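You operate a simulated robot arm through the tools that you are given. There is no shell and no other tool.

You run a simulated robot arm. Do the job below in one go: nothing can be reset, and whatever is moved stays where it is left.

TASK
Run both green-banded nuts down; where one sticks, take it off and hang the red bracket on that bolt.
Fine: the nut you take off goes in the grey tray; the other stays on by its full height; leave the bolts on the long plate.

The check looks at the end state, three seconds after you hand in, the way a careful person would. Anything else that was tipped, shoved, dropped, spilled or broken makes it a failure.

THE ROBOT
A 7-joint arm with a two-finger parallel gripper, fixed in place. Base frame: the origin is at the foot of the arm, x ahead of it, y to its left, z up; the work surface is at about z = 800. Units: mm, degrees, N and s.
With the tool pointing down near the work surface it reaches from about 240 to 680 mm from the base axis. Its first joint turns from -66.0 to 66.0 degrees. Payload 2.4 kg.
Tool frame: the origin (TCP) lies between the finger pads and is the grasp point; the fingertips stand 30 mm ahead of it; z points along the fingers, y is the line along which they close. The gripper opens to 94 mm. The fingers are 28 mm wide and 10 mm thick; the gripper's body (50 by 96 mm) begins 55 mm behind the TCP.
Orientation is told as [roll, pitch, yaw] about the base's x, y, z axes, in that order, counted from this pose: with the fingers straight down and closing along the base's y, the tool's x points along the base's -x, its y along +y and its z along -z.

THE INTERFACE
- The arm moves only by the tool jog_arm. Its argument "commands" is a list of rows, each a list of 3 entries, a list of its own where there are three numbers: the shift along the tool's x, y, z in units of 30 mm (1.0 is 30 mm), then the turn, a rotation vector about the tool's x, y, z in units of 4 degrees (1.0 is 4 degrees), then the gripper command, from -1 (fully open) to 1 (shut), values between in proportion. In form: [[[tx, ty, tz], [wx, wy, wz], grip], ...]. A call has 1 to 20 rows; each row shifts and turns the commanded pose from where the row before left it, along the tool's axes as they then stand. A call with a number of a shift or a turn outside -1 to 1 is refused whole. A row lasts 0.2 s, in which the tool goes at most 50 mm and 8.6 degrees; a call with a longer step from one row to the next is refused whole, and so is a gripper value outside its range. A pose out of reach is approached as far as the arm can. The call stops where the force on the tool passes 40 N (or 10 N more than at its start, if that is more) or the arm is blocked; 0.2 s more then pass. Each finger travels about 153 mm/s and halts on what it meets, pressing with about 20 N; the grip force reading is that of the motor and also rises with nothing between the fingers. The clock runs only during rows and for 0.2 s after the last one: add rows that do not move to give the fingers time. The reply holds the time, the measured pose of the TCP, the force on the tool along the base axes, the opening and the grip force, in the units named above and with some noise, with the torque about the TCP (base axes, N m) and any sound that the robot's microphone picked up.
- Cameras (640 x 400 px; columns grow to the right, rows downward): "scene" is fixed at [36.3, 484.3, 1427.2]; the picture's right is [-0.69, -0.72, 0.00], its down [-0.51, 0.49, -0.71] and it looks along [0.51, -0.49, -0.71] (base axes); focal length 372 px, centre (320, 200). "wrist" rides on the gripper at [76, 14, -102] in the tool frame; the picture's right is [-0.18, 0.98, 0.00], its down [-0.75, -0.14, -0.64] and it looks along [-0.63, -0.12, 0.77] (tool axes); focal length 243 px, centre (320, 200). There is no depth. A picture from a camera that has moved, and an enlarged one, comes with that camera's place and axes in the base frame and with its lens.
- snapshot(camera): a new picture of that camera. It takes no simulated time.
- close_up(camera, box): a new picture of the part [left, top, right, bottom] of that camera's present view, enlarged. It takes no simulated time.
- close_job(): hands the job in; it is judged then, once.

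Nothing tells you positions but the pictures and the camera data. Unless the task says otherwise, let go and move clear before handing in.

The tools are called after "Call:" as name(argument=value, ...) on one line, values as JSON. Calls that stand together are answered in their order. jog_arm: Moves the arm, as the interface text tells. Its arguments: {"type":"object","properties":{"commands":{"type":"array"}},"required":["commands"]} The other tools are called the same way: snapshot (camera) takes a picture; close_up (camera, box) takes an enlarged picture of a part of a camera's view; close_job () hands the job in.

At the start:

```text
time_s: 0.0
eef_pos: [312.9, 68.3, 1086.9]
orientation: [0.0, 0.1, 0.0]
wrist_force: [0.3, -0.3, -0.1]
ft_torque: [0.03, 0.0, 0.01]
finger_gap: 93.9
finger_force: 0.0
```

scene: 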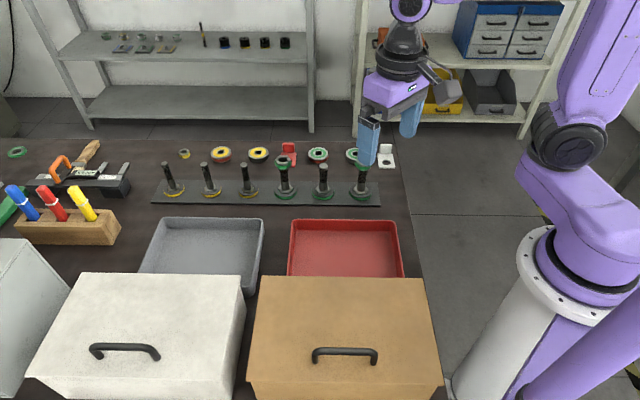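
wrist: 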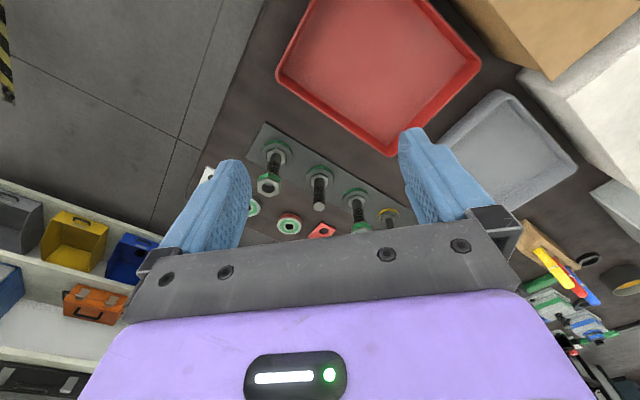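

I see a long plate with six bolts, some with green-banded nuts on top, loose rings/nuts behind them, a red bracket and a white one, and grey and red trays. I'll look closer before moving.

Call:
close_up(camera="scene", box=[240, 130, 400, 230])

Call:
close_up(camera="scene", box=[140, 130, 300, 230])

Call:
close_up(camera="wrist", box=[200, 110, 440, 260])

Call:
close_up(camera="scene", box=[0, 120, 160, 220])

```text
4.00 times, centred on (320, 180) of scene
camera zoom: at [36.3, 484.3, 1427.2], right [-0.69, -0.72, 0.0], down [-0.51, 0.49, -0.71], along [0.51, -0.49, -0.71], focal length 1487 px, centre (320, 280)
```

zoom: 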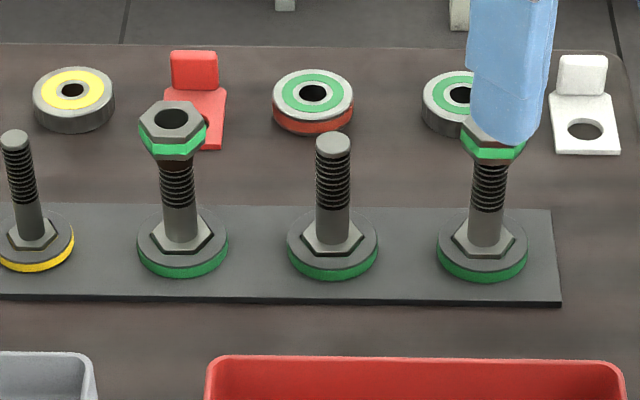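

```text
4.00 times, centred on (220, 180) of scene
camera zoom: at [36.3, 484.3, 1427.2], right [-0.69, -0.72, 0.0], down [-0.51, 0.49, -0.71], along [0.51, -0.49, -0.71], focal length 1487 px, centre (720, 280)
```

zoom: 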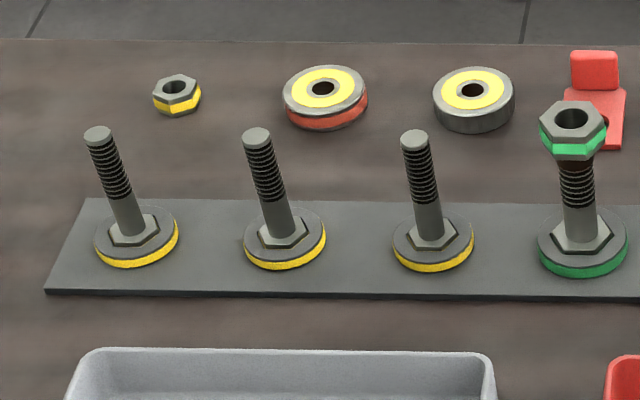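

```text
2.67 times, centred on (320, 185) of wrist
camera zoom: at [237.2, 82.4, 1189.4], right [0.18, 0.98, 0.0], down [0.75, -0.14, 0.64], along [0.63, -0.12, -0.77], focal length 647 px, centre (320, 240)
```

zoom: 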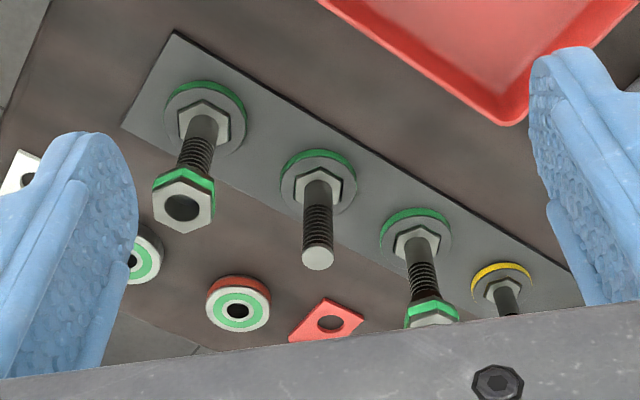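

```text
4.00 times, centred on (80, 170) of scene
camera zoom: at [36.3, 484.3, 1427.2], right [-0.69, -0.72, 0.0], down [-0.51, 0.49, -0.71], along [0.51, -0.49, -0.71], focal length 1487 px, centre (1280, 320)
```

zoom: 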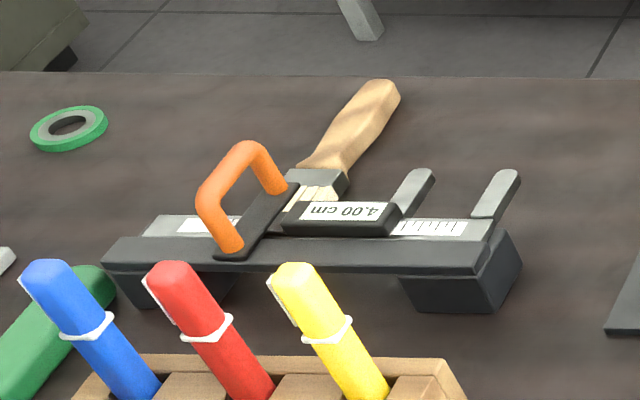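

The two green-banded nuts sit on the 4th bolt, about (557, 98), and the 6th bolt, about (430, -29), with their middles near z 900. I'll move the wrist camera closer to nut 6 to see its flats.

Call:
jog_arm(commands=[[[-0.25, -0.66, 0.74], [0, 0, 0], -1], [[-0.25, -0.66, 0.74], [0, 0, 0], -1], [[-0.25, -0.66, 0.74], [0, 0, 0], -1], [[-0.25, -0.66, 0.74], [0, 0, 0], -1], [[0, 0, 0], [0, 0, 0], -1]])

Call:
snapshot(camera="wrist")

Call:
snapshot(camera="scene")

```text
time_s: 1.2
eef_pos: [345.0, -12.8, 998.5]
orientation: [0.1, 0.0, -0.1]
wrist_force: [-1.0, -0.2, -0.7]
ft_torque: [0.02, 0.03, 0.01]
finger_gap: 94.0
finger_force: 0.1
```

```text
taken
camera wrist: at [267.7, 2.2, 1100.7], right [0.18, 0.98, 0.0], down [0.75, -0.14, 0.64], along [0.63, -0.12, -0.77], focal length 243 px, centre (320, 200)
```

wrist: 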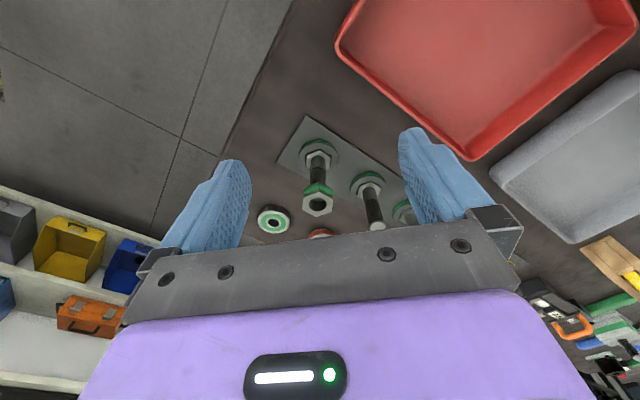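

```text
taken
```

scene: 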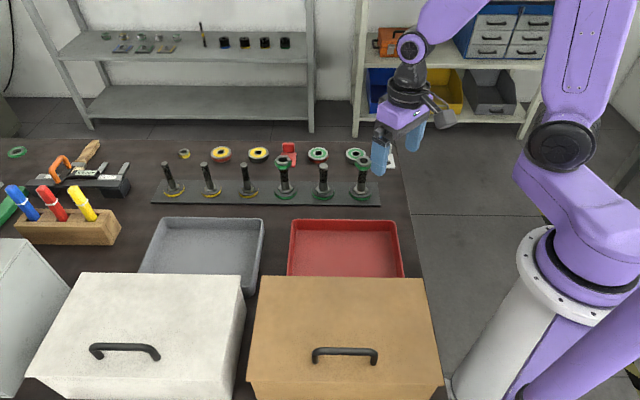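

The nut on bolt 6 is in view between the fingers. I'll enlarge it to measure its position and the angle of its flats.

Call:
close_up(camera="wrist", box=[272, 150, 352, 225])

Call:
close_up(camera="scene", box=[330, 135, 410, 210])

Call:
close_up(camera="scene", box=[250, 135, 330, 210])

```text
5.33 times, centred on (312, 188) of wrist
camera zoom: at [267.7, 2.2, 1100.7], right [0.18, 0.98, 0.0], down [0.75, -0.14, 0.64], along [0.63, -0.12, -0.77], focal length 1294 px, centre (363, 267)
```

zoom: 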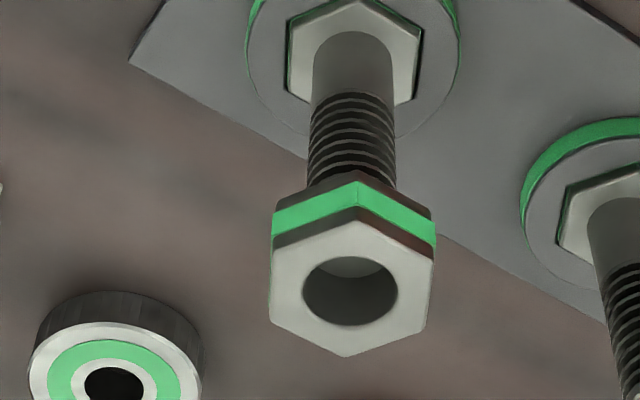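

```text
5.33 times, centred on (370, 172) of scene
camera zoom: at [36.3, 484.2, 1427.2], right [-0.69, -0.72, 0.0], down [-0.51, 0.49, -0.71], along [0.51, -0.49, -0.71], focal length 1982 px, centre (53, 347)
```

zoom: 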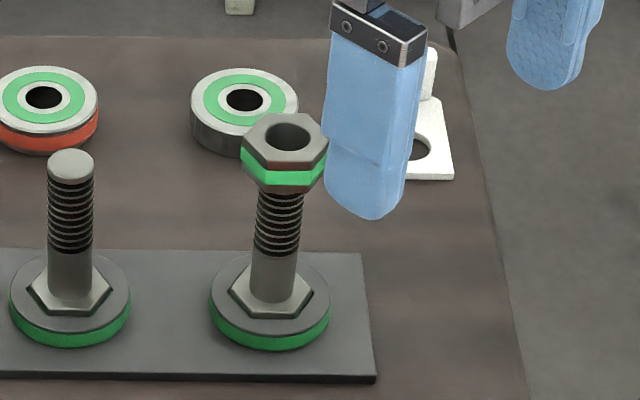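

```text
5.33 times, centred on (290, 172) of scene
camera zoom: at [36.3, 484.2, 1427.2], right [-0.69, -0.72, 0.0], down [-0.51, 0.49, -0.71], along [0.51, -0.49, -0.71], focal length 1982 px, centre (480, 347)
```

zoom: 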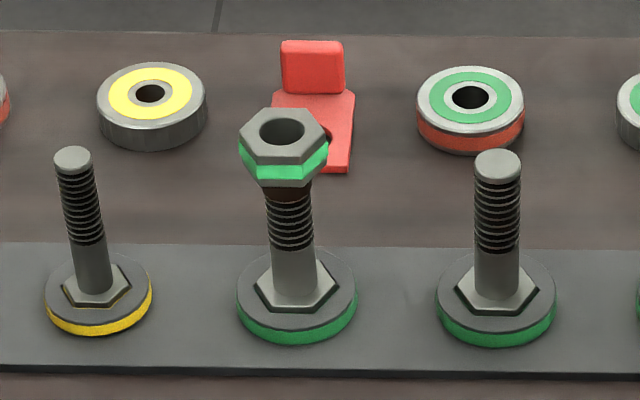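

Nut 6's centre is near (428.5, -31), its top is around z 910, and its flats are gripped best at yaw -15.5° plus multiples of 60°. I'll move above it and wind the wrist counterclockwise to get a long turning stroke.

Call:
jog_arm(commands=[[[-0.928, -0.202, 0], [0, 0, 0], -1], [[-0.928, -0.202, 0], [0, 0, 0], -1], [[-0.928, -0.202, 0], [0, 0, 0], -1], [[0, 0, 0], [0, 0, -1], -1], [[0, 0, 0], [0, 0, -1], -1], [[0, 0, 0], [0, 0, -1], -1], [[0, 0, 0], [0, 0, -1], -1], [[0, 0, 0], [0, 0, -1], -1], [[0, 0, 0], [0, 0, -1], -1], [[0, 0, 0], [0, 0, -1], -1], [[0, 0, 0], [0, 0, -1], -1], [[0, 0, 0], [0, 0, -1], -1], [[0, 0, 0], [0, 0, -1], -1], [[0, 0, 0], [0, 0, -1], -1], [[0, 0, 0], [0, 0, -1], -1], [[0, 0, 0], [0, 0, -1], -1], [[0, 0, 0], [0, 0, -1], -1], [[0, 0, 0], [0, 0, -1], -1], [[0, 0, 0], [0, 0, -1], -1]])

Call:
jog_arm(commands=[[[0, 0, 0], [0, 0, -1], -1], [[0, 0, 0], [0, 0, -1], -1], [[0, 0, 0], [0, 0, -1], -1], [[0, 0, 0], [0, 0, -1], -1], [[0, 0, 0], [0, 0, -1], -1], [[0, 0, 0], [0, 0, -1], -1], [[0, 0, 0], [0, 0, -1], -1], [[0, 0, 0], [0, 0, -1], -1], [[0, 0, 0], [0, 0, -1], -1], [[0, 0, 0], [0, 0, -1], -1], [[0, 0, 0], [0, 0, -1], -1], [[0, 0, 0], [0, 0, -1], -1], [[0, 0, 0], [0, 0, -1], -1]])

Call:
snapshot(camera="scene")

```text
time_s: 5.2
eef_pos: [427.5, -30.2, 998.0]
orientation: [0.1, 0.0, 64.1]
wrist_force: [0.2, 0.3, -1.5]
ft_torque: [0.04, 0.01, -0.01]
finger_gap: 93.9
finger_force: 0.1
```

```text
time_s: 8.0
eef_pos: [427.3, -29.2, 996.3]
orientation: [-0.1, 0.0, 116.0]
wrist_force: [0.5, 0.2, 0.3]
ft_torque: [0.04, 0.01, -0.02]
finger_gap: 94.0
finger_force: 0.0
```

```text
taken
```

scene: 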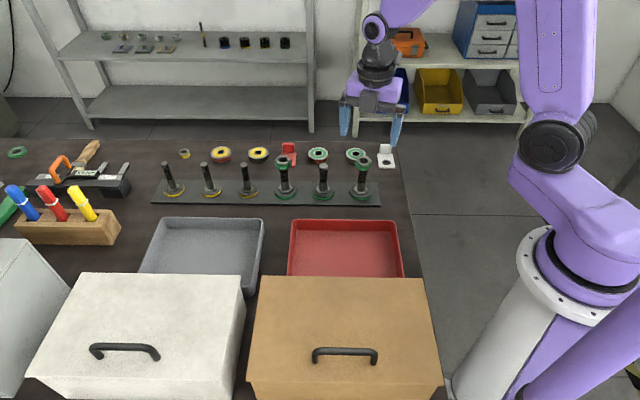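

The wrist has reached yaw 116° without trouble. I'll keep winding to see whether +164.5° is reachable.

Call:
jog_arm(commands=[[[0, 0, 0], [0, 0, -1], -1], [[0, 0, 0], [0, 0, -1], -1], [[0, 0, 0], [0, 0, -1], -1], [[0, 0, 0], [0, 0, -1], -1], [[0, 0, 0], [0, 0, -1], -1], [[0, 0, 0], [0, 0, -1], -1], [[0, 0, 0], [0, 0, -1], -1], [[0, 0, 0], [0, 0, -1], -1], [[0, 0, 0], [0, 0, -1], -1], [[0, 0, 0], [0, 0, -1], -1], [[0, 0, 0], [0, 0, -1], -1], [[0, 0, 0], [0, 0, -1], -1], [[0, 0, 0], [0, 0, 0], -1]])

Call:
snapshot(camera="wrist")

```text
time_s: 10.8
eef_pos: [427.8, -30.6, 998.4]
orientation: [0.1, 0.0, 164.1]
wrist_force: [-0.6, 0.0, 0.1]
ft_torque: [0.02, -0.01, 0.01]
finger_gap: 94.0
finger_force: 0.0
```

```text
taken
camera wrist: at [496.4, -64.3, 1100.8], right [-0.45, -0.89, 0.0], down [-0.69, 0.34, 0.64], along [-0.57, 0.29, -0.77], focal length 243 px, centre (320, 200)
```

wrist: 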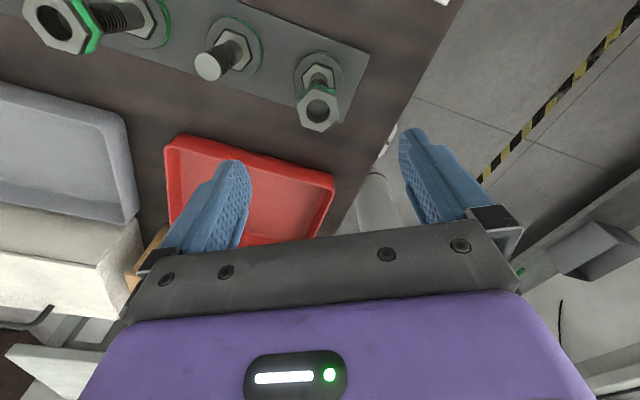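

Yaw 164° is reachable and the camera now sees nut 6 from the far side. I'll enlarge it to refine the centre and angle.

Call:
close_up(camera="wrist", box=[280, 50, 360, 140])

Call:
close_up(camera="wrist", box=[10, 0, 170, 100])

```text
4.44 times, centred on (320, 95) of wrist
camera zoom: at [496.4, -64.3, 1100.8], right [-0.45, -0.89, 0.0], down [-0.69, 0.34, 0.64], along [-0.57, 0.29, -0.77], focal length 1078 px, centre (320, 667)
```

zoom: 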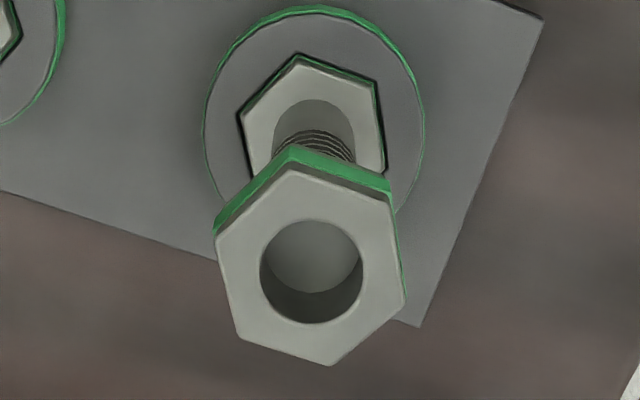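

```text
4.00 times, centred on (90, 50) of wrist
camera zoom: at [496.4, -64.3, 1100.8], right [-0.45, -0.89, 0.0], down [-0.69, 0.34, 0.64], along [-0.57, 0.29, -0.77], focal length 970 px, centre (1240, 800)
```

zoom: 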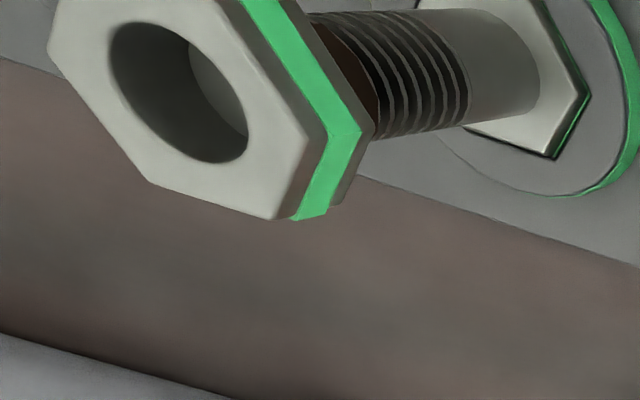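

From two views, nut 6's top centre is about (433.8, -31.4, 904), it is about 31.7 mm across flats, and the grip yaw matches 164.5°. I'll shift over it and lower partway to check alignment.

Call:
jog_arm(commands=[[[0.2, -0.029, 0], [0, 0, -0.1], -1], [[0, 0, 0.75], [0, 0, 0], -1], [[0, 0, 0.75], [0, 0, 0], -1], [[0, 0, 0.75], [0, 0, 0], -1], [[0, 0, 0], [0, 0, 0], -1], [[0, 0, 0], [0, 0, 0], -1]])

Call:
snapshot(camera="wrist")

Call:
close_up(camera="scene", box=[320, 110, 420, 210])

```text
time_s: 12.2
eef_pos: [434.3, -31.6, 929.5]
orientation: [0.0, 0.1, 164.4]
wrist_force: [-0.2, -0.2, -0.2]
ft_torque: [0.0, 0.01, 0.03]
finger_gap: 93.9
finger_force: 0.1
```

```text
taken
camera wrist: at [502.2, -64.7, 1032.9], right [-0.44, -0.9, 0.0], down [-0.69, 0.34, 0.64], along [-0.58, 0.28, -0.77], focal length 243 px, centre (320, 200)
```

wrist: 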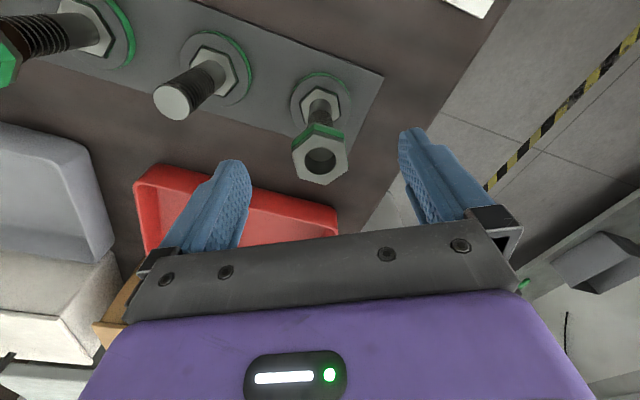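

```text
4.00 times, centred on (370, 160) of scene
camera zoom: at [36.3, 484.3, 1427.2], right [-0.69, -0.72, 0.0], down [-0.51, 0.49, -0.71], along [0.51, -0.49, -0.71], focal length 1487 px, centre (120, 360)
```

zoom: 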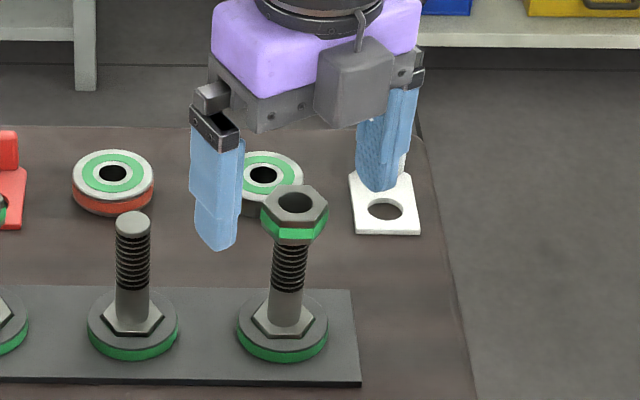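

Alignment is good, with the nut's hole right where predicted. I'll lower so the pads straddle the nut, then close on it.

Call:
jog_arm(commands=[[[0, 0, 0.55], [0, 0, 0], -1], [[0, 0, 0.55], [0, 0, 0], -1], [[0, 0, 0], [0, 0, 0], -0.3], [[0, 0, 0], [0, 0, 0], 0.2], [[0, 0, 0], [0, 0, 0], 0.5], [[0, 0, 0], [0, 0, 0], 1], [[0, 0, 0], [0, 0, 0], 1]])

Call:
snapshot(camera="wrist")

Call:
close_up(camera="scene", box=[320, 110, 420, 210])

```text
time_s: 13.8
eef_pos: [433.7, -32.0, 896.2]
orientation: [0.0, 0.0, 164.4]
wrist_force: [0.3, -1.7, -4.0]
ft_torque: [-0.09, -0.05, 0.02]
finger_gap: 34.2
finger_force: 20.0
```

```text
taken
camera wrist: at [502.3, -64.6, 999.7], right [-0.44, -0.9, 0.0], down [-0.69, 0.34, 0.64], along [-0.58, 0.28, -0.77], focal length 243 px, centre (320, 200)
```

wrist: 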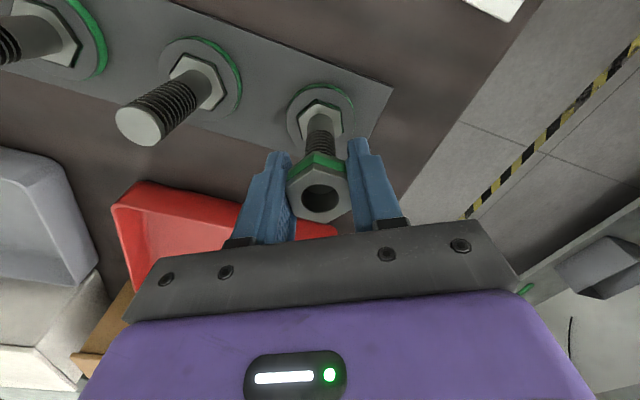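

```text
4.00 times, centred on (370, 160) of scene
camera zoom: at [36.3, 484.2, 1427.3], right [-0.69, -0.72, 0.0], down [-0.51, 0.49, -0.71], along [0.51, -0.49, -0.71], focal length 1487 px, centre (120, 360)
```

zoom: 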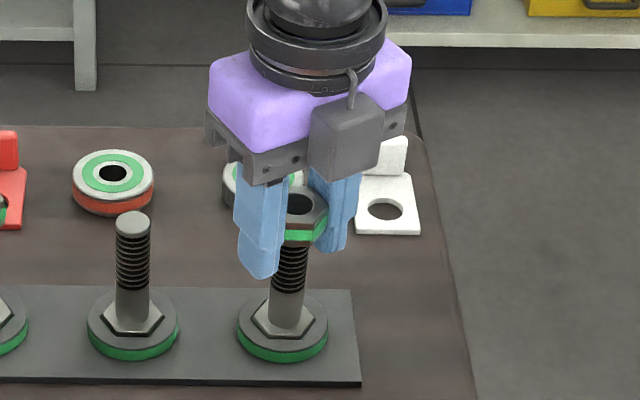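

The nut is gripped squarely with low side force. I'll turn it clockwise 40° without descent to feel how it responds.

Call:
jog_arm(commands=[[[0, 0, 0], [0, 0, 1], 1], [[0, 0, 0], [0, 0, 1], 1], [[0, 0, 0], [0, 0, 1], 1], [[0, 0, 0], [0, 0, 1], 1], [[0, 0, 0], [0, 0, 1], 1], [[0, 0, 0], [0, 0, 1], 1], [[0, 0, 0], [0, 0, 1], 1], [[0, 0, 0], [0, 0, 1], 1], [[0, 0, 0], [0, 0, 1], 1], [[0, 0, 0], [0, 0, 1], 1]])

Call:
snapshot(camera="wrist")

```text
time_s: 16.0
eef_pos: [434.0, -30.9, 897.7]
orientation: [-0.1, 0.0, 124.3]
wrist_force: [5.2, 0.1, -6.1]
ft_torque: [0.03, -0.5, 0.07]
finger_gap: 34.2
finger_force: 19.7
```

```text
taken
camera wrist: at [464.3, -101.1, 1000.2], right [-0.92, -0.4, 0.0], down [-0.31, 0.7, 0.64], along [-0.26, 0.59, -0.77], focal length 243 px, centre (320, 200)
```

wrist: 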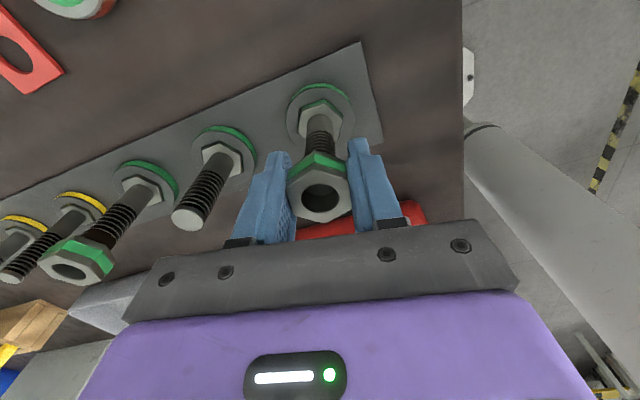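

The nut turned with the gripper and torque is low. I'll continue 80° with a slight following descent.

Call:
jog_arm(commands=[[[0, 0, 0.0013], [0, 0, 1], 1], [[0, 0, 0.0013], [0, 0, 1], 1], [[0, 0, 0.0013], [0, 0, 1], 1], [[0, 0, 0.0013], [0, 0, 1], 1], [[0, 0, 0.0013], [0, 0, 1], 1], [[0, 0, 0.0013], [0, 0, 1], 1], [[0, 0, 0.0013], [0, 0, 1], 1], [[0, 0, 0.0013], [0, 0, 1], 1], [[0, 0, 0.0013], [0, 0, 1], 1], [[0, 0, 0.0013], [0, 0, 1], 1], [[0, 0, 0.0013], [0, 0, 1], 1], [[0, 0, 0.0013], [0, 0, 1], 1], [[0, 0, 0.0013], [0, 0, 1], 1], [[0, 0, 0.0013], [0, 0, 1], 1], [[0, 0, 0.0013], [0, 0, 1], 1], [[0, 0, 0.0013], [0, 0, 1], 1], [[0, 0, 0.0013], [0, 0, 1], 1], [[0, 0, 0.0013], [0, 0, 1], 1], [[0, 0, 0.0013], [0, 0, 1], 1], [[0, 0, 0.0013], [0, 0, 1], 1]])

Call:
close_up(camera="wrist", box=[240, 60, 400, 240])

```text
time_s: 20.2
eef_pos: [434.1, -30.6, 896.8]
orientation: [0.0, 0.0, 44.3]
wrist_force: [6.7, -1.0, -6.9]
ft_torque: [-0.09, -0.59, 0.08]
finger_gap: 33.9
finger_force: 19.6
```

```text
2.22 times, centred on (320, 150) of wrist
camera zoom: at [368.9, -73.1, 1000.2], right [-0.55, 0.83, 0.0], down [0.64, 0.43, 0.64], along [0.54, 0.36, -0.77], focal length 539 px, centre (320, 311)
```

zoom: 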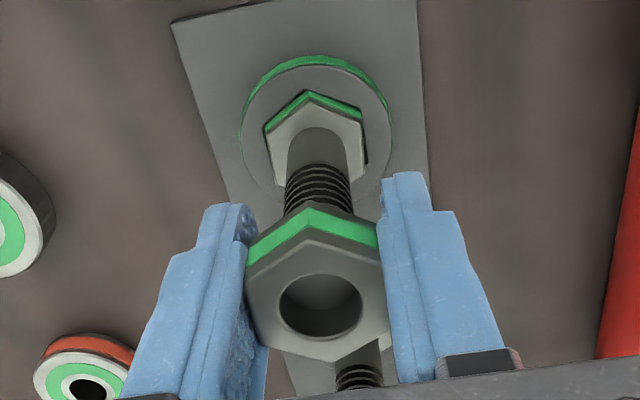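

The nut is still following smoothly. I'll keep turning clockwise with the following descent.

Call:
jog_arm(commands=[[[0, 0, 0.0015], [0, 0, 1], 1], [[0, 0, 0.0015], [0, 0, 1], 1], [[0, 0, 0.0015], [0, 0, 1], 1], [[0, 0, 0.0015], [0, 0, 1], 1], [[0, 0, 0.0015], [0, 0, 1], 1], [[0, 0, 0.0015], [0, 0, 1], 1], [[0, 0, 0.0015], [0, 0, 1], 1], [[0, 0, 0.0015], [0, 0, 1], 1], [[0, 0, 0.0015], [0, 0, 1], 1], [[0, 0, 0.0015], [0, 0, 1], 1], [[0, 0, 0.0015], [0, 0, 1], 1], [[0, 0, 0.0015], [0, 0, 1], 1], [[0, 0, 0.0015], [0, 0, 1], 1], [[0, 0, 0.0015], [0, 0, 1], 1], [[0, 0, 0.0015], [0, 0, 1], 1], [[0, 0, 0.0015], [0, 0, 1], 1], [[0, 0, 0.0015], [0, 0, 1], 1], [[0, 0, 0.0015], [0, 0, 1], 1], [[0, 0, 0.0015], [0, 0, 1], 1], [[0, 0, 0.0015], [0, 0, 1], 1]])

Call:
jog_arm(commands=[[[0, 0, 0.0015], [0, 0, 1], 1], [[0, 0, 0.0015], [0, 0, 1], 1], [[0, 0, 0.0015], [0, 0, 1], 1], [[0, 0, 0.0015], [0, 0, 1], 1], [[0, 0, 0.0015], [0, 0, 1], 1], [[0, 0, 0.0015], [0, 0, 1], 1], [[0, 0, 0.0015], [0, 0, 1], 1], [[0, 0, 0.0015], [0, 0, 1], 1], [[0, 0, 0.0015], [0, 0, 1], 1], [[0, 0, 0.0015], [0, 0, 1], 1], [[0, 0, 0.0015], [0, 0, 1], 1], [[0, 0, 0.0015], [0, 0, 1], 1], [[0, 0, 0.0015], [0, 0, 1], 1], [[0, 0, 0.0015], [0, 0, 1], 1], [[0, 0, 0.0015], [0, 0, 1], 1], [[0, 0, 0.0015], [0, 0, 1], 1], [[0, 0, 0.0015], [0, 0, 1], 1], [[0, 0, 0.0015], [0, 0, 1], 1], [[0, 0, 0.0015], [0, 0, 1], 1], [[0, 0, 0.0015], [0, 0, 1], 1]])

Call:
snapshot(camera="wrist")

Call:
close_up(camera="scene", box=[320, 110, 420, 210])

```text
time_s: 24.4
eef_pos: [433.9, -30.9, 896.7]
orientation: [0.0, 0.0, -35.7]
wrist_force: [4.1, 0.2, -5.9]
ft_torque: [0.07, -0.37, 0.07]
finger_gap: 34.1
finger_force: 20.3
```

```text
time_s: 28.6
eef_pos: [434.3, -30.3, 898.1]
orientation: [0.0, 0.0, -115.8]
wrist_force: [0.0, 0.2, -3.3]
ft_torque: [0.02, 0.0, 0.01]
finger_gap: 33.7
finger_force: 20.4
```

```text
taken
camera wrist: at [479.0, 32.8, 1000.5], right [0.81, -0.59, 0.0], down [-0.45, -0.62, 0.64], along [-0.38, -0.52, -0.77], focal length 243 px, centre (320, 200)
```

wrist: 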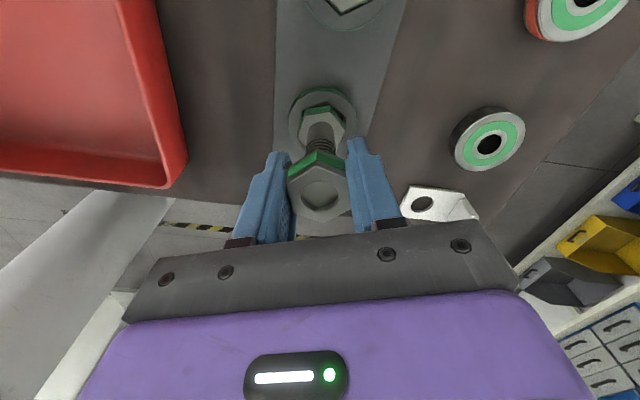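

```text
4.00 times, centred on (370, 160) of scene
camera zoom: at [36.3, 484.3, 1427.2], right [-0.69, -0.72, 0.0], down [-0.51, 0.49, -0.71], along [0.51, -0.49, -0.71], focal length 1487 px, centre (120, 360)
```

zoom: 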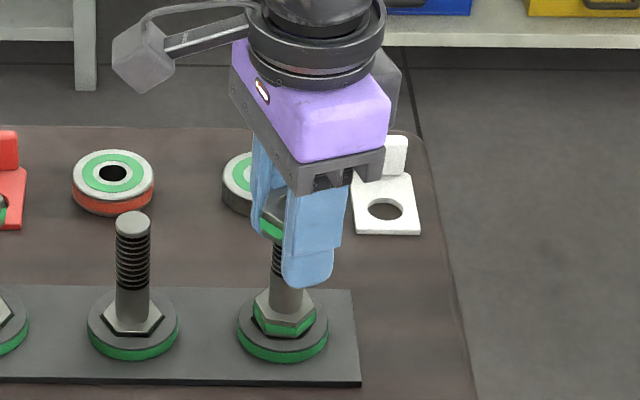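

Something changed at the base of bolt 6: the hex there now shows a green side. I need to look closely before continuing.

Call:
close_up(camera="scene", box=[340, 150, 390, 205])

Call:
close_up(camera="wrist", box=[260, 70, 380, 230])

Call:
close_up(camera="scene", box=[300, 150, 350, 205])

```text
7.27 times, centred on (365, 178) of scene
camera zoom: at [36.3, 484.3, 1427.2], right [-0.69, -0.72, 0.0], down [-0.51, 0.49, -0.71], along [0.51, -0.49, -0.71], focal length 2703 px, centre (-7, 364)
```

zoom: 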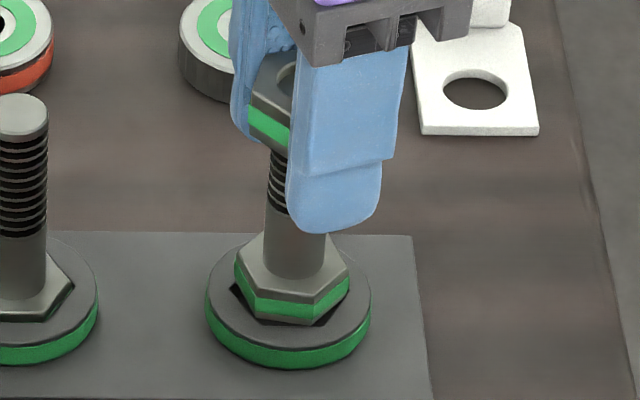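

```text
2.50 times, centred on (320, 150) of wrist
camera zoom: at [479.0, 32.8, 1000.5], right [0.81, -0.59, 0.0], down [-0.45, -0.62, 0.64], along [-0.38, -0.52, -0.77], focal length 606 px, centre (320, 325)
```

zoom: 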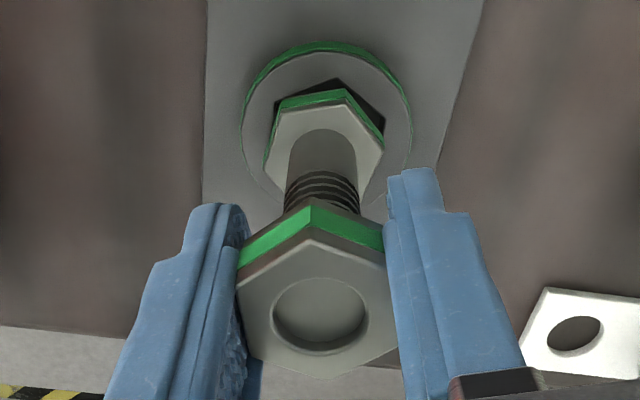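

```text
7.27 times, centred on (325, 178) of scene
camera zoom: at [36.3, 484.3, 1427.2], right [-0.69, -0.72, 0.0], down [-0.51, 0.49, -0.71], along [0.51, -0.49, -0.71], focal length 2703 px, centre (284, 364)
```

zoom: 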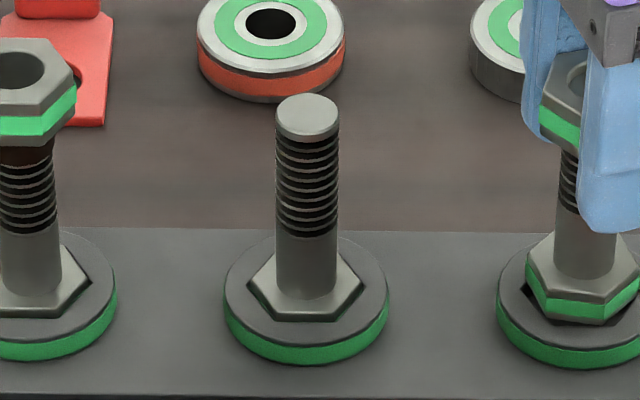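

The nut's lead is bigger than I followed, so the nut pulled bolt 6 up out of its hex socket and the bolt now hangs from the nut. I must seat it back in the socket, so I'll measure the head's angle against the socket.

Call:
close_up(camera="scene", box=[350, 178, 374, 196])

Call:
close_up(camera="wrist", box=[290, 80, 360, 150])

```text
16.00 times, centred on (362, 187) of scene
camera zoom: at [36.3, 484.3, 1427.2], right [-0.69, -0.72, 0.0], down [-0.51, 0.49, -0.71], along [0.51, -0.49, -0.71], focal length 5947 px, centre (-352, 408)
```

zoom: 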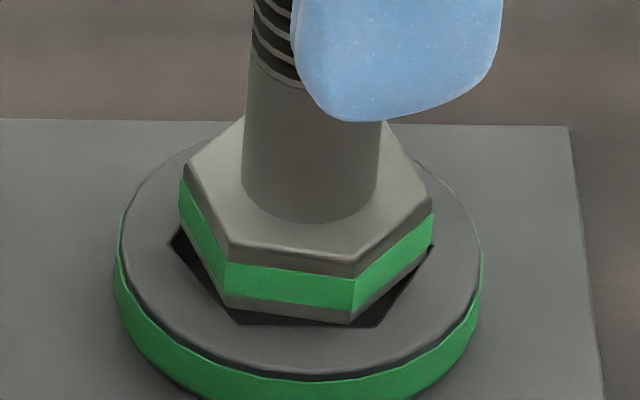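

```text
5.71 times, centred on (325, 115) of wrist
camera zoom: at [479.0, 32.8, 1000.5], right [0.81, -0.59, 0.0], down [-0.45, -0.62, 0.64], along [-0.38, -0.52, -0.77], focal length 1386 px, centre (291, 686)
```

zoom: 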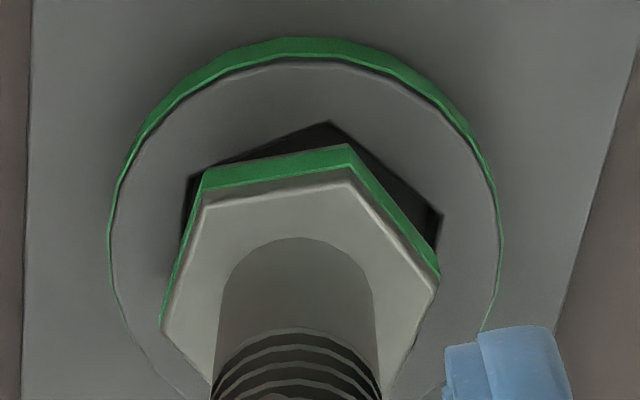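

The bolt head sits above its socket, turned about 10° clockwise from it. I'll turn back counterclockwise 10° and compare again before lowering.

Call:
jog_arm(commands=[[[0, 0, 0], [0, 0, -0.5], 1], [[0, 0, 0], [0, 0, -1], 1], [[0, 0, 0], [0, 0, -1], 1], [[0, 0, 0], [0, 0, 0], 1]])

Call:
close_up(camera="scene", box=[350, 178, 374, 196])

Call:
close_up(camera="wrist", box=[290, 80, 360, 150])

```text
time_s: 29.6
eef_pos: [434.8, -30.4, 898.7]
orientation: [0.0, 0.0, -105.5]
wrist_force: [-0.6, 0.1, -2.8]
ft_torque: [0.0, -0.03, 0.04]
finger_gap: 33.8
finger_force: 19.9
```

```text
16.00 times, centred on (362, 187) of scene
camera zoom: at [36.3, 484.2, 1427.2], right [-0.69, -0.72, 0.0], down [-0.51, 0.49, -0.71], along [0.51, -0.49, -0.71], focal length 5947 px, centre (-352, 408)
```

zoom: 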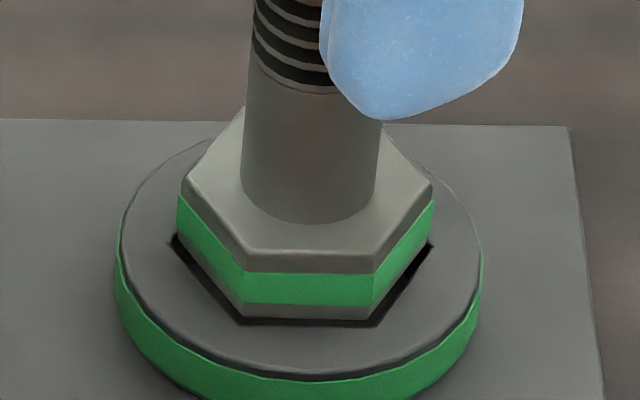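

```text
5.71 times, centred on (325, 115) of wrist
camera zoom: at [467.2, 39.7, 1000.2], right [0.9, -0.44, 0.0], down [-0.34, -0.69, 0.64], along [-0.28, -0.58, -0.77], focal length 1386 px, centre (291, 686)
```

zoom: 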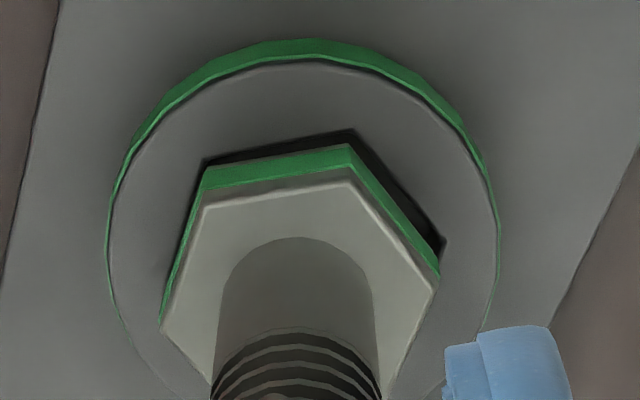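

The head is now aligned with its socket and centred to within about half a millimetre. I'll lower it gently.

Call:
jog_arm(commands=[[[0, 0, 0.04], [0, 0, 0], 1], [[0, 0, 0.04], [0, 0, 0], 1], [[0, 0, 0.04], [0, 0, 0], 1], [[0, 0, 0], [0, 0, 0], 1]])

Call:
close_up(camera="scene", box=[350, 178, 374, 196])

```text
time_s: 30.6
eef_pos: [435.1, -31.4, 894.0]
orientation: [0.2, -0.1, -105.7]
wrist_force: [4.2, -4.5, 17.7]
ft_torque: [-0.04, -0.1, -0.04]
finger_gap: 33.9
finger_force: 20.0
```

```text
16.00 times, centred on (362, 187) of scene
camera zoom: at [36.1, 484.2, 1427.3], right [-0.69, -0.72, 0.0], down [-0.51, 0.49, -0.71], along [0.51, -0.49, -0.71], focal length 5947 px, centre (-352, 408)
```

zoom: 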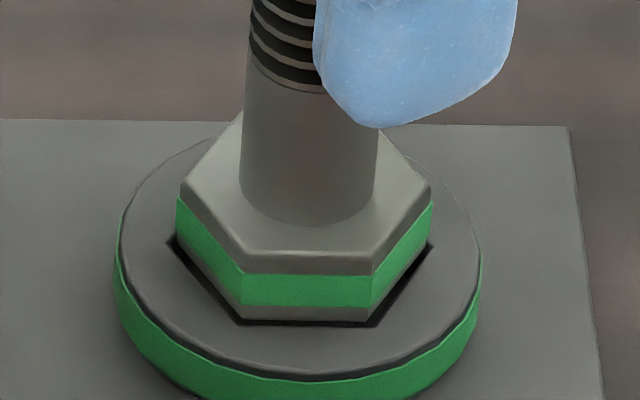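

The head touched the rim and didn't drop in. I'll check the wrist view for any lateral offset.

Call:
close_up(camera="wrist", box=[290, 80, 360, 150])

Call:
close_up(camera="scene", box=[340, 135, 388, 200])

Call:
close_up(camera="scene", box=[300, 145, 348, 200])

```text
5.71 times, centred on (325, 115) of wrist
camera zoom: at [468.1, 39.0, 997.5], right [0.9, -0.44, 0.0], down [-0.34, -0.69, 0.64], along [-0.28, -0.58, -0.77], focal length 1386 px, centre (291, 686)
```

zoom: 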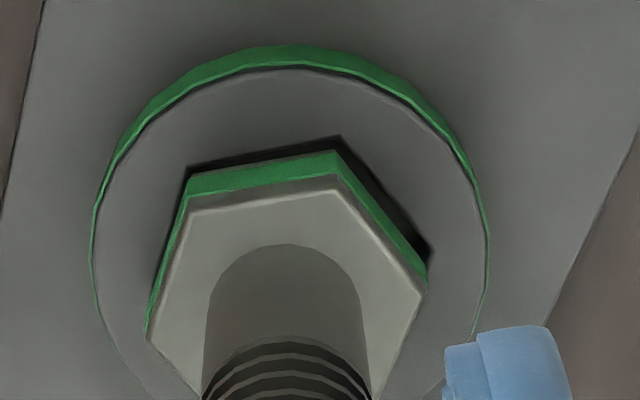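

```text
6.15 times, centred on (364, 168) of scene
camera zoom: at [36.1, 484.2, 1427.3], right [-0.69, -0.72, 0.0], down [-0.51, 0.49, -0.71], along [0.51, -0.49, -0.71], focal length 2287 px, centre (49, 400)
```

zoom: 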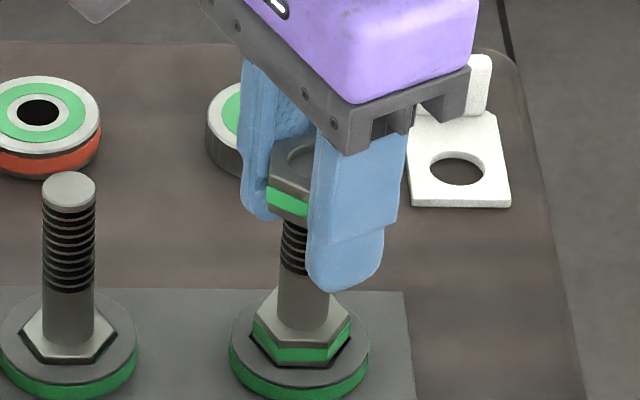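

```text
7.27 times, centred on (324, 172) of scene
camera zoom: at [36.1, 484.2, 1427.3], right [-0.69, -0.72, 0.0], down [-0.51, 0.49, -0.71], along [0.51, -0.49, -0.71], focal length 2703 px, centre (291, 400)
```

zoom: 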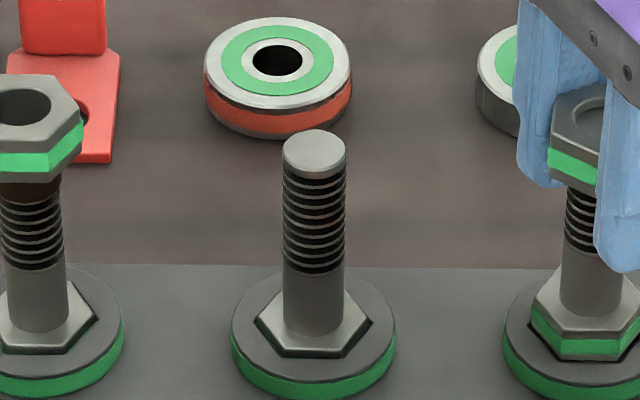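

The torque suggests the head is catching on the camera-side rim. I'll nudge 0.5 mm at a time away from that side under the light press and watch for the force to drop.

Call:
jog_arm(commands=[[[-0.0089, 0.0142, 0], [0, 0, 0], 1], [[0, 0, 0], [0, 0, 0], 1]])

Call:
jog_arm(commands=[[[-0.0089, 0.0142, 0], [0, 0, 0], 1], [[0, 0, 0], [0, 0, 0], 1]])

Call:
close_up(camera="scene", box=[350, 178, 374, 196])

```text
time_s: 31.2
eef_pos: [433.5, -30.2, 894.9]
orientation: [0.0, -0.1, -105.7]
wrist_force: [4.3, -3.8, 17.0]
ft_torque: [0.1, -0.25, -0.04]
finger_gap: 33.4
finger_force: 19.9
```

```text
time_s: 31.8
eef_pos: [433.2, -32.2, 894.0]
orientation: [-0.2, -0.1, -105.6]
wrist_force: [4.3, 0.5, 5.3]
ft_torque: [0.23, -0.28, -0.08]
finger_gap: 33.4
finger_force: 19.8
```

```text
16.00 times, centred on (362, 187) of scene
camera zoom: at [36.3, 484.3, 1427.2], right [-0.69, -0.72, 0.0], down [-0.51, 0.49, -0.71], along [0.51, -0.49, -0.71], focal length 5947 px, centre (-352, 408)
```

zoom: 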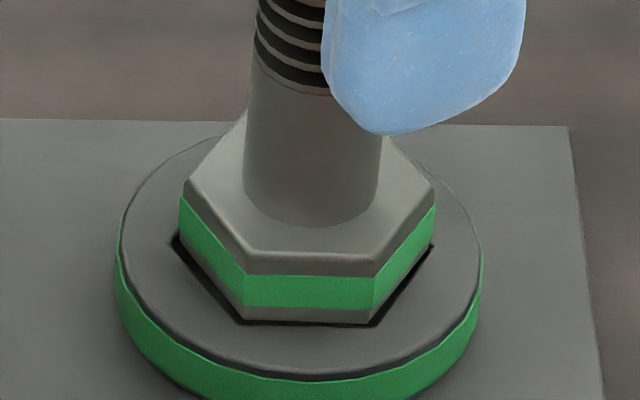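

The press force dropped, so the head is starting to find the socket. I'll lower a little more and look.

Call:
jog_arm(commands=[[[0, 0, 0.03], [0, 0, 0], 1], [[0, 0, 0.03], [0, 0, 0], 1], [[0, 0, 0], [0, 0, 0], 1]])

Call:
close_up(camera="scene", box=[350, 178, 374, 196])

Call:
close_up(camera="wrist", box=[290, 80, 360, 150])

```text
time_s: 32.6
eef_pos: [433.2, -31.2, 892.3]
orientation: [0.0, 0.0, -105.5]
wrist_force: [0.8, -3.5, 15.8]
ft_torque: [0.05, 0.0, -0.04]
finger_gap: 33.8
finger_force: 20.3
```

```text
16.00 times, centred on (362, 187) of scene
camera zoom: at [36.1, 484.2, 1427.3], right [-0.69, -0.72, 0.0], down [-0.51, 0.49, -0.71], along [0.51, -0.49, -0.71], focal length 5947 px, centre (-352, 408)
```

zoom: 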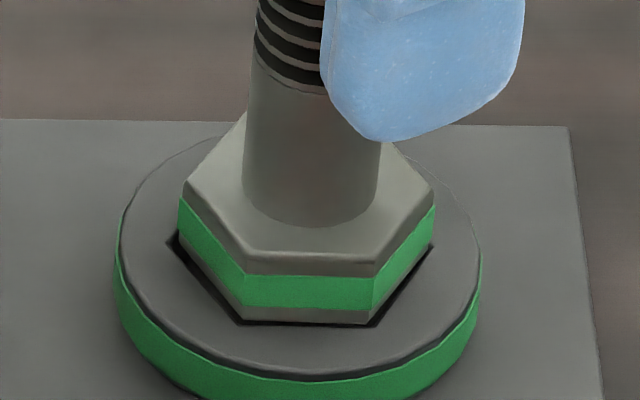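

```text
5.71 times, centred on (325, 115) of wrist
camera zoom: at [467.6, 38.2, 994.8], right [0.9, -0.44, 0.0], down [-0.34, -0.69, 0.64], along [-0.28, -0.58, -0.77], focal length 1386 px, centre (291, 686)
```

zoom: 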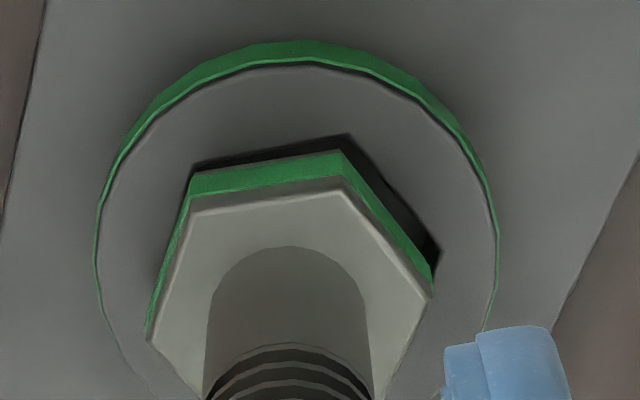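

Comparing all visible gaps, the head needs to shift about +0.6 mm in x. I'll nudge that way in small steps under the light press.

Call:
jog_arm(commands=[[[0.006, 0.009, 0], [0, 0, 0], 1], [[0, 0, 0], [0, 0, 0], 1]])

Call:
jog_arm(commands=[[[0.006, 0.009, 0], [0, 0, 0], 1], [[0, 0, 0], [0, 0, 0], 1]])

Call:
jog_arm(commands=[[[0, 0.01, 0], [0, 0, 0], 1], [[0, 0, 0], [0, 0, 0], 1]])

Call:
close_up(camera="scene", box=[350, 178, 374, 196])

Call:
close_up(camera="wrist", box=[290, 80, 360, 150])

```text
time_s: 33.2
eef_pos: [433.4, -32.1, 891.7]
orientation: [0.0, 0.1, -105.6]
wrist_force: [-2.0, -4.6, 13.7]
ft_torque: [-0.09, 0.14, -0.02]
finger_gap: 33.6
finger_force: 19.8
```

```text
time_s: 33.8
eef_pos: [434.0, -31.3, 891.5]
orientation: [-0.1, 0.0, -105.6]
wrist_force: [-2.8, -6.7, 9.0]
ft_torque: [-0.3, 0.25, 0.03]
finger_gap: 33.5
finger_force: 20.3
```

```text
time_s: 34.4
eef_pos: [435.7, -31.4, 891.0]
orientation: [0.0, 0.0, -105.7]
wrist_force: [-2.9, -6.1, 5.5]
ft_torque: [-0.32, 0.25, 0.0]
finger_gap: 33.3
finger_force: 20.2
```

```text
16.00 times, centred on (362, 187) of scene
camera zoom: at [36.1, 484.1, 1427.3], right [-0.69, -0.72, 0.0], down [-0.51, 0.49, -0.71], along [0.51, -0.49, -0.71], focal length 5947 px, centre (-352, 408)
```

zoom: 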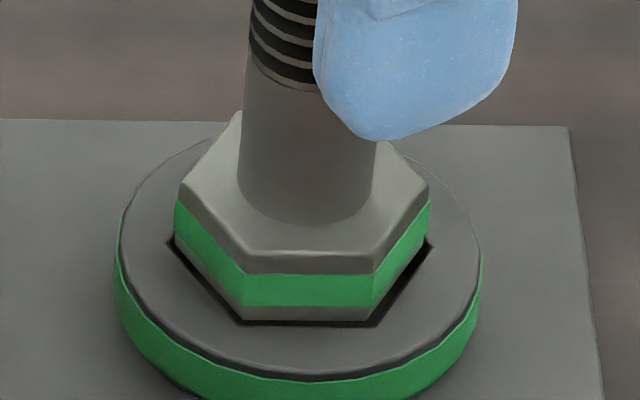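

```text
5.71 times, centred on (325, 115) of wrist
camera zoom: at [468.6, 38.6, 994.6], right [0.9, -0.44, 0.0], down [-0.34, -0.69, 0.64], along [-0.28, -0.58, -0.77], focal length 1386 px, centre (291, 686)
```

zoom: 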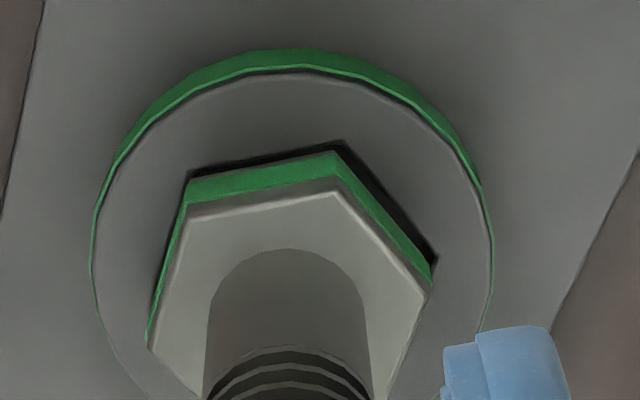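

The lateral force now points to -y, with contact on the +y side of the head. I'll nudge toward -y in steps.

Call:
jog_arm(commands=[[[-0.016, 0.0045, 0.01], [0, 0, 0], 1], [[0, 0, 0], [0, 0, 0], 1]])

Call:
jog_arm(commands=[[[-0.016, 0.0045, 0.01], [0, 0, 0], 1], [[0, 0, 0], [0, 0, 0], 1]])

Call:
jog_arm(commands=[[[-0.016, 0.0045, 0.01], [0, 0, 0], 1], [[0, 0, 0], [0, 0, 0], 1]])

Call:
close_up(camera="scene", box=[350, 178, 374, 196])

Call:
close_up(camera="wrist", box=[290, 80, 360, 150])

```text
time_s: 35.0
eef_pos: [433.7, -31.0, 891.5]
orientation: [0.0, 0.0, -105.6]
wrist_force: [-2.6, -0.4, 3.8]
ft_torque: [0.08, 0.2, -0.02]
finger_gap: 33.3
finger_force: 19.8
```

```text
time_s: 35.6
eef_pos: [436.9, -32.5, 892.1]
orientation: [0.0, 0.0, -105.6]
wrist_force: [-2.2, 4.0, 9.5]
ft_torque: [0.55, 0.18, -0.02]
finger_gap: 33.4
finger_force: 20.2
```

```text
time_s: 36.2
eef_pos: [435.3, -32.2, 892.6]
orientation: [0.1, -0.1, -105.6]
wrist_force: [-0.7, 4.2, 9.6]
ft_torque: [0.52, 0.18, -0.02]
finger_gap: 33.4
finger_force: 19.8
```

```text
16.00 times, centred on (362, 187) of scene
camera zoom: at [36.1, 484.4, 1427.2], right [-0.69, -0.72, 0.0], down [-0.51, 0.49, -0.71], along [0.51, -0.49, -0.71], focal length 5947 px, centre (-352, 408)
```

zoom: 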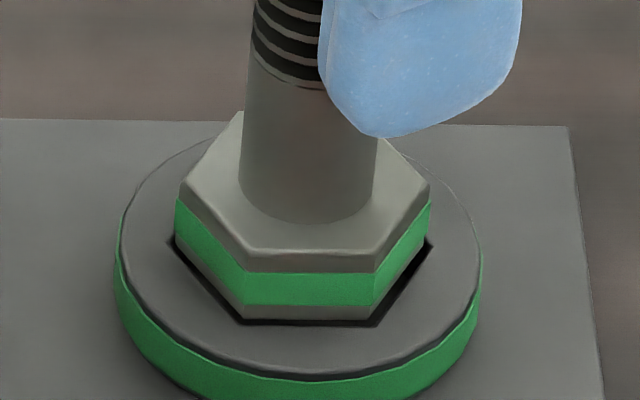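

```text
5.71 times, centred on (325, 115) of wrist
camera zoom: at [468.8, 37.2, 994.0], right [0.9, -0.44, 0.0], down [-0.34, -0.69, 0.64], along [-0.28, -0.58, -0.77], focal length 1386 px, centre (291, 686)
```

zoom: 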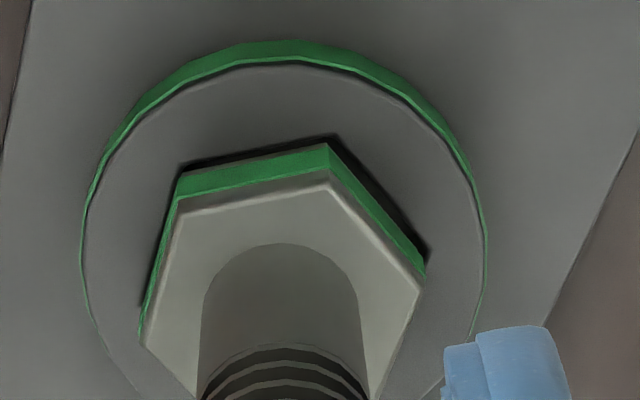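

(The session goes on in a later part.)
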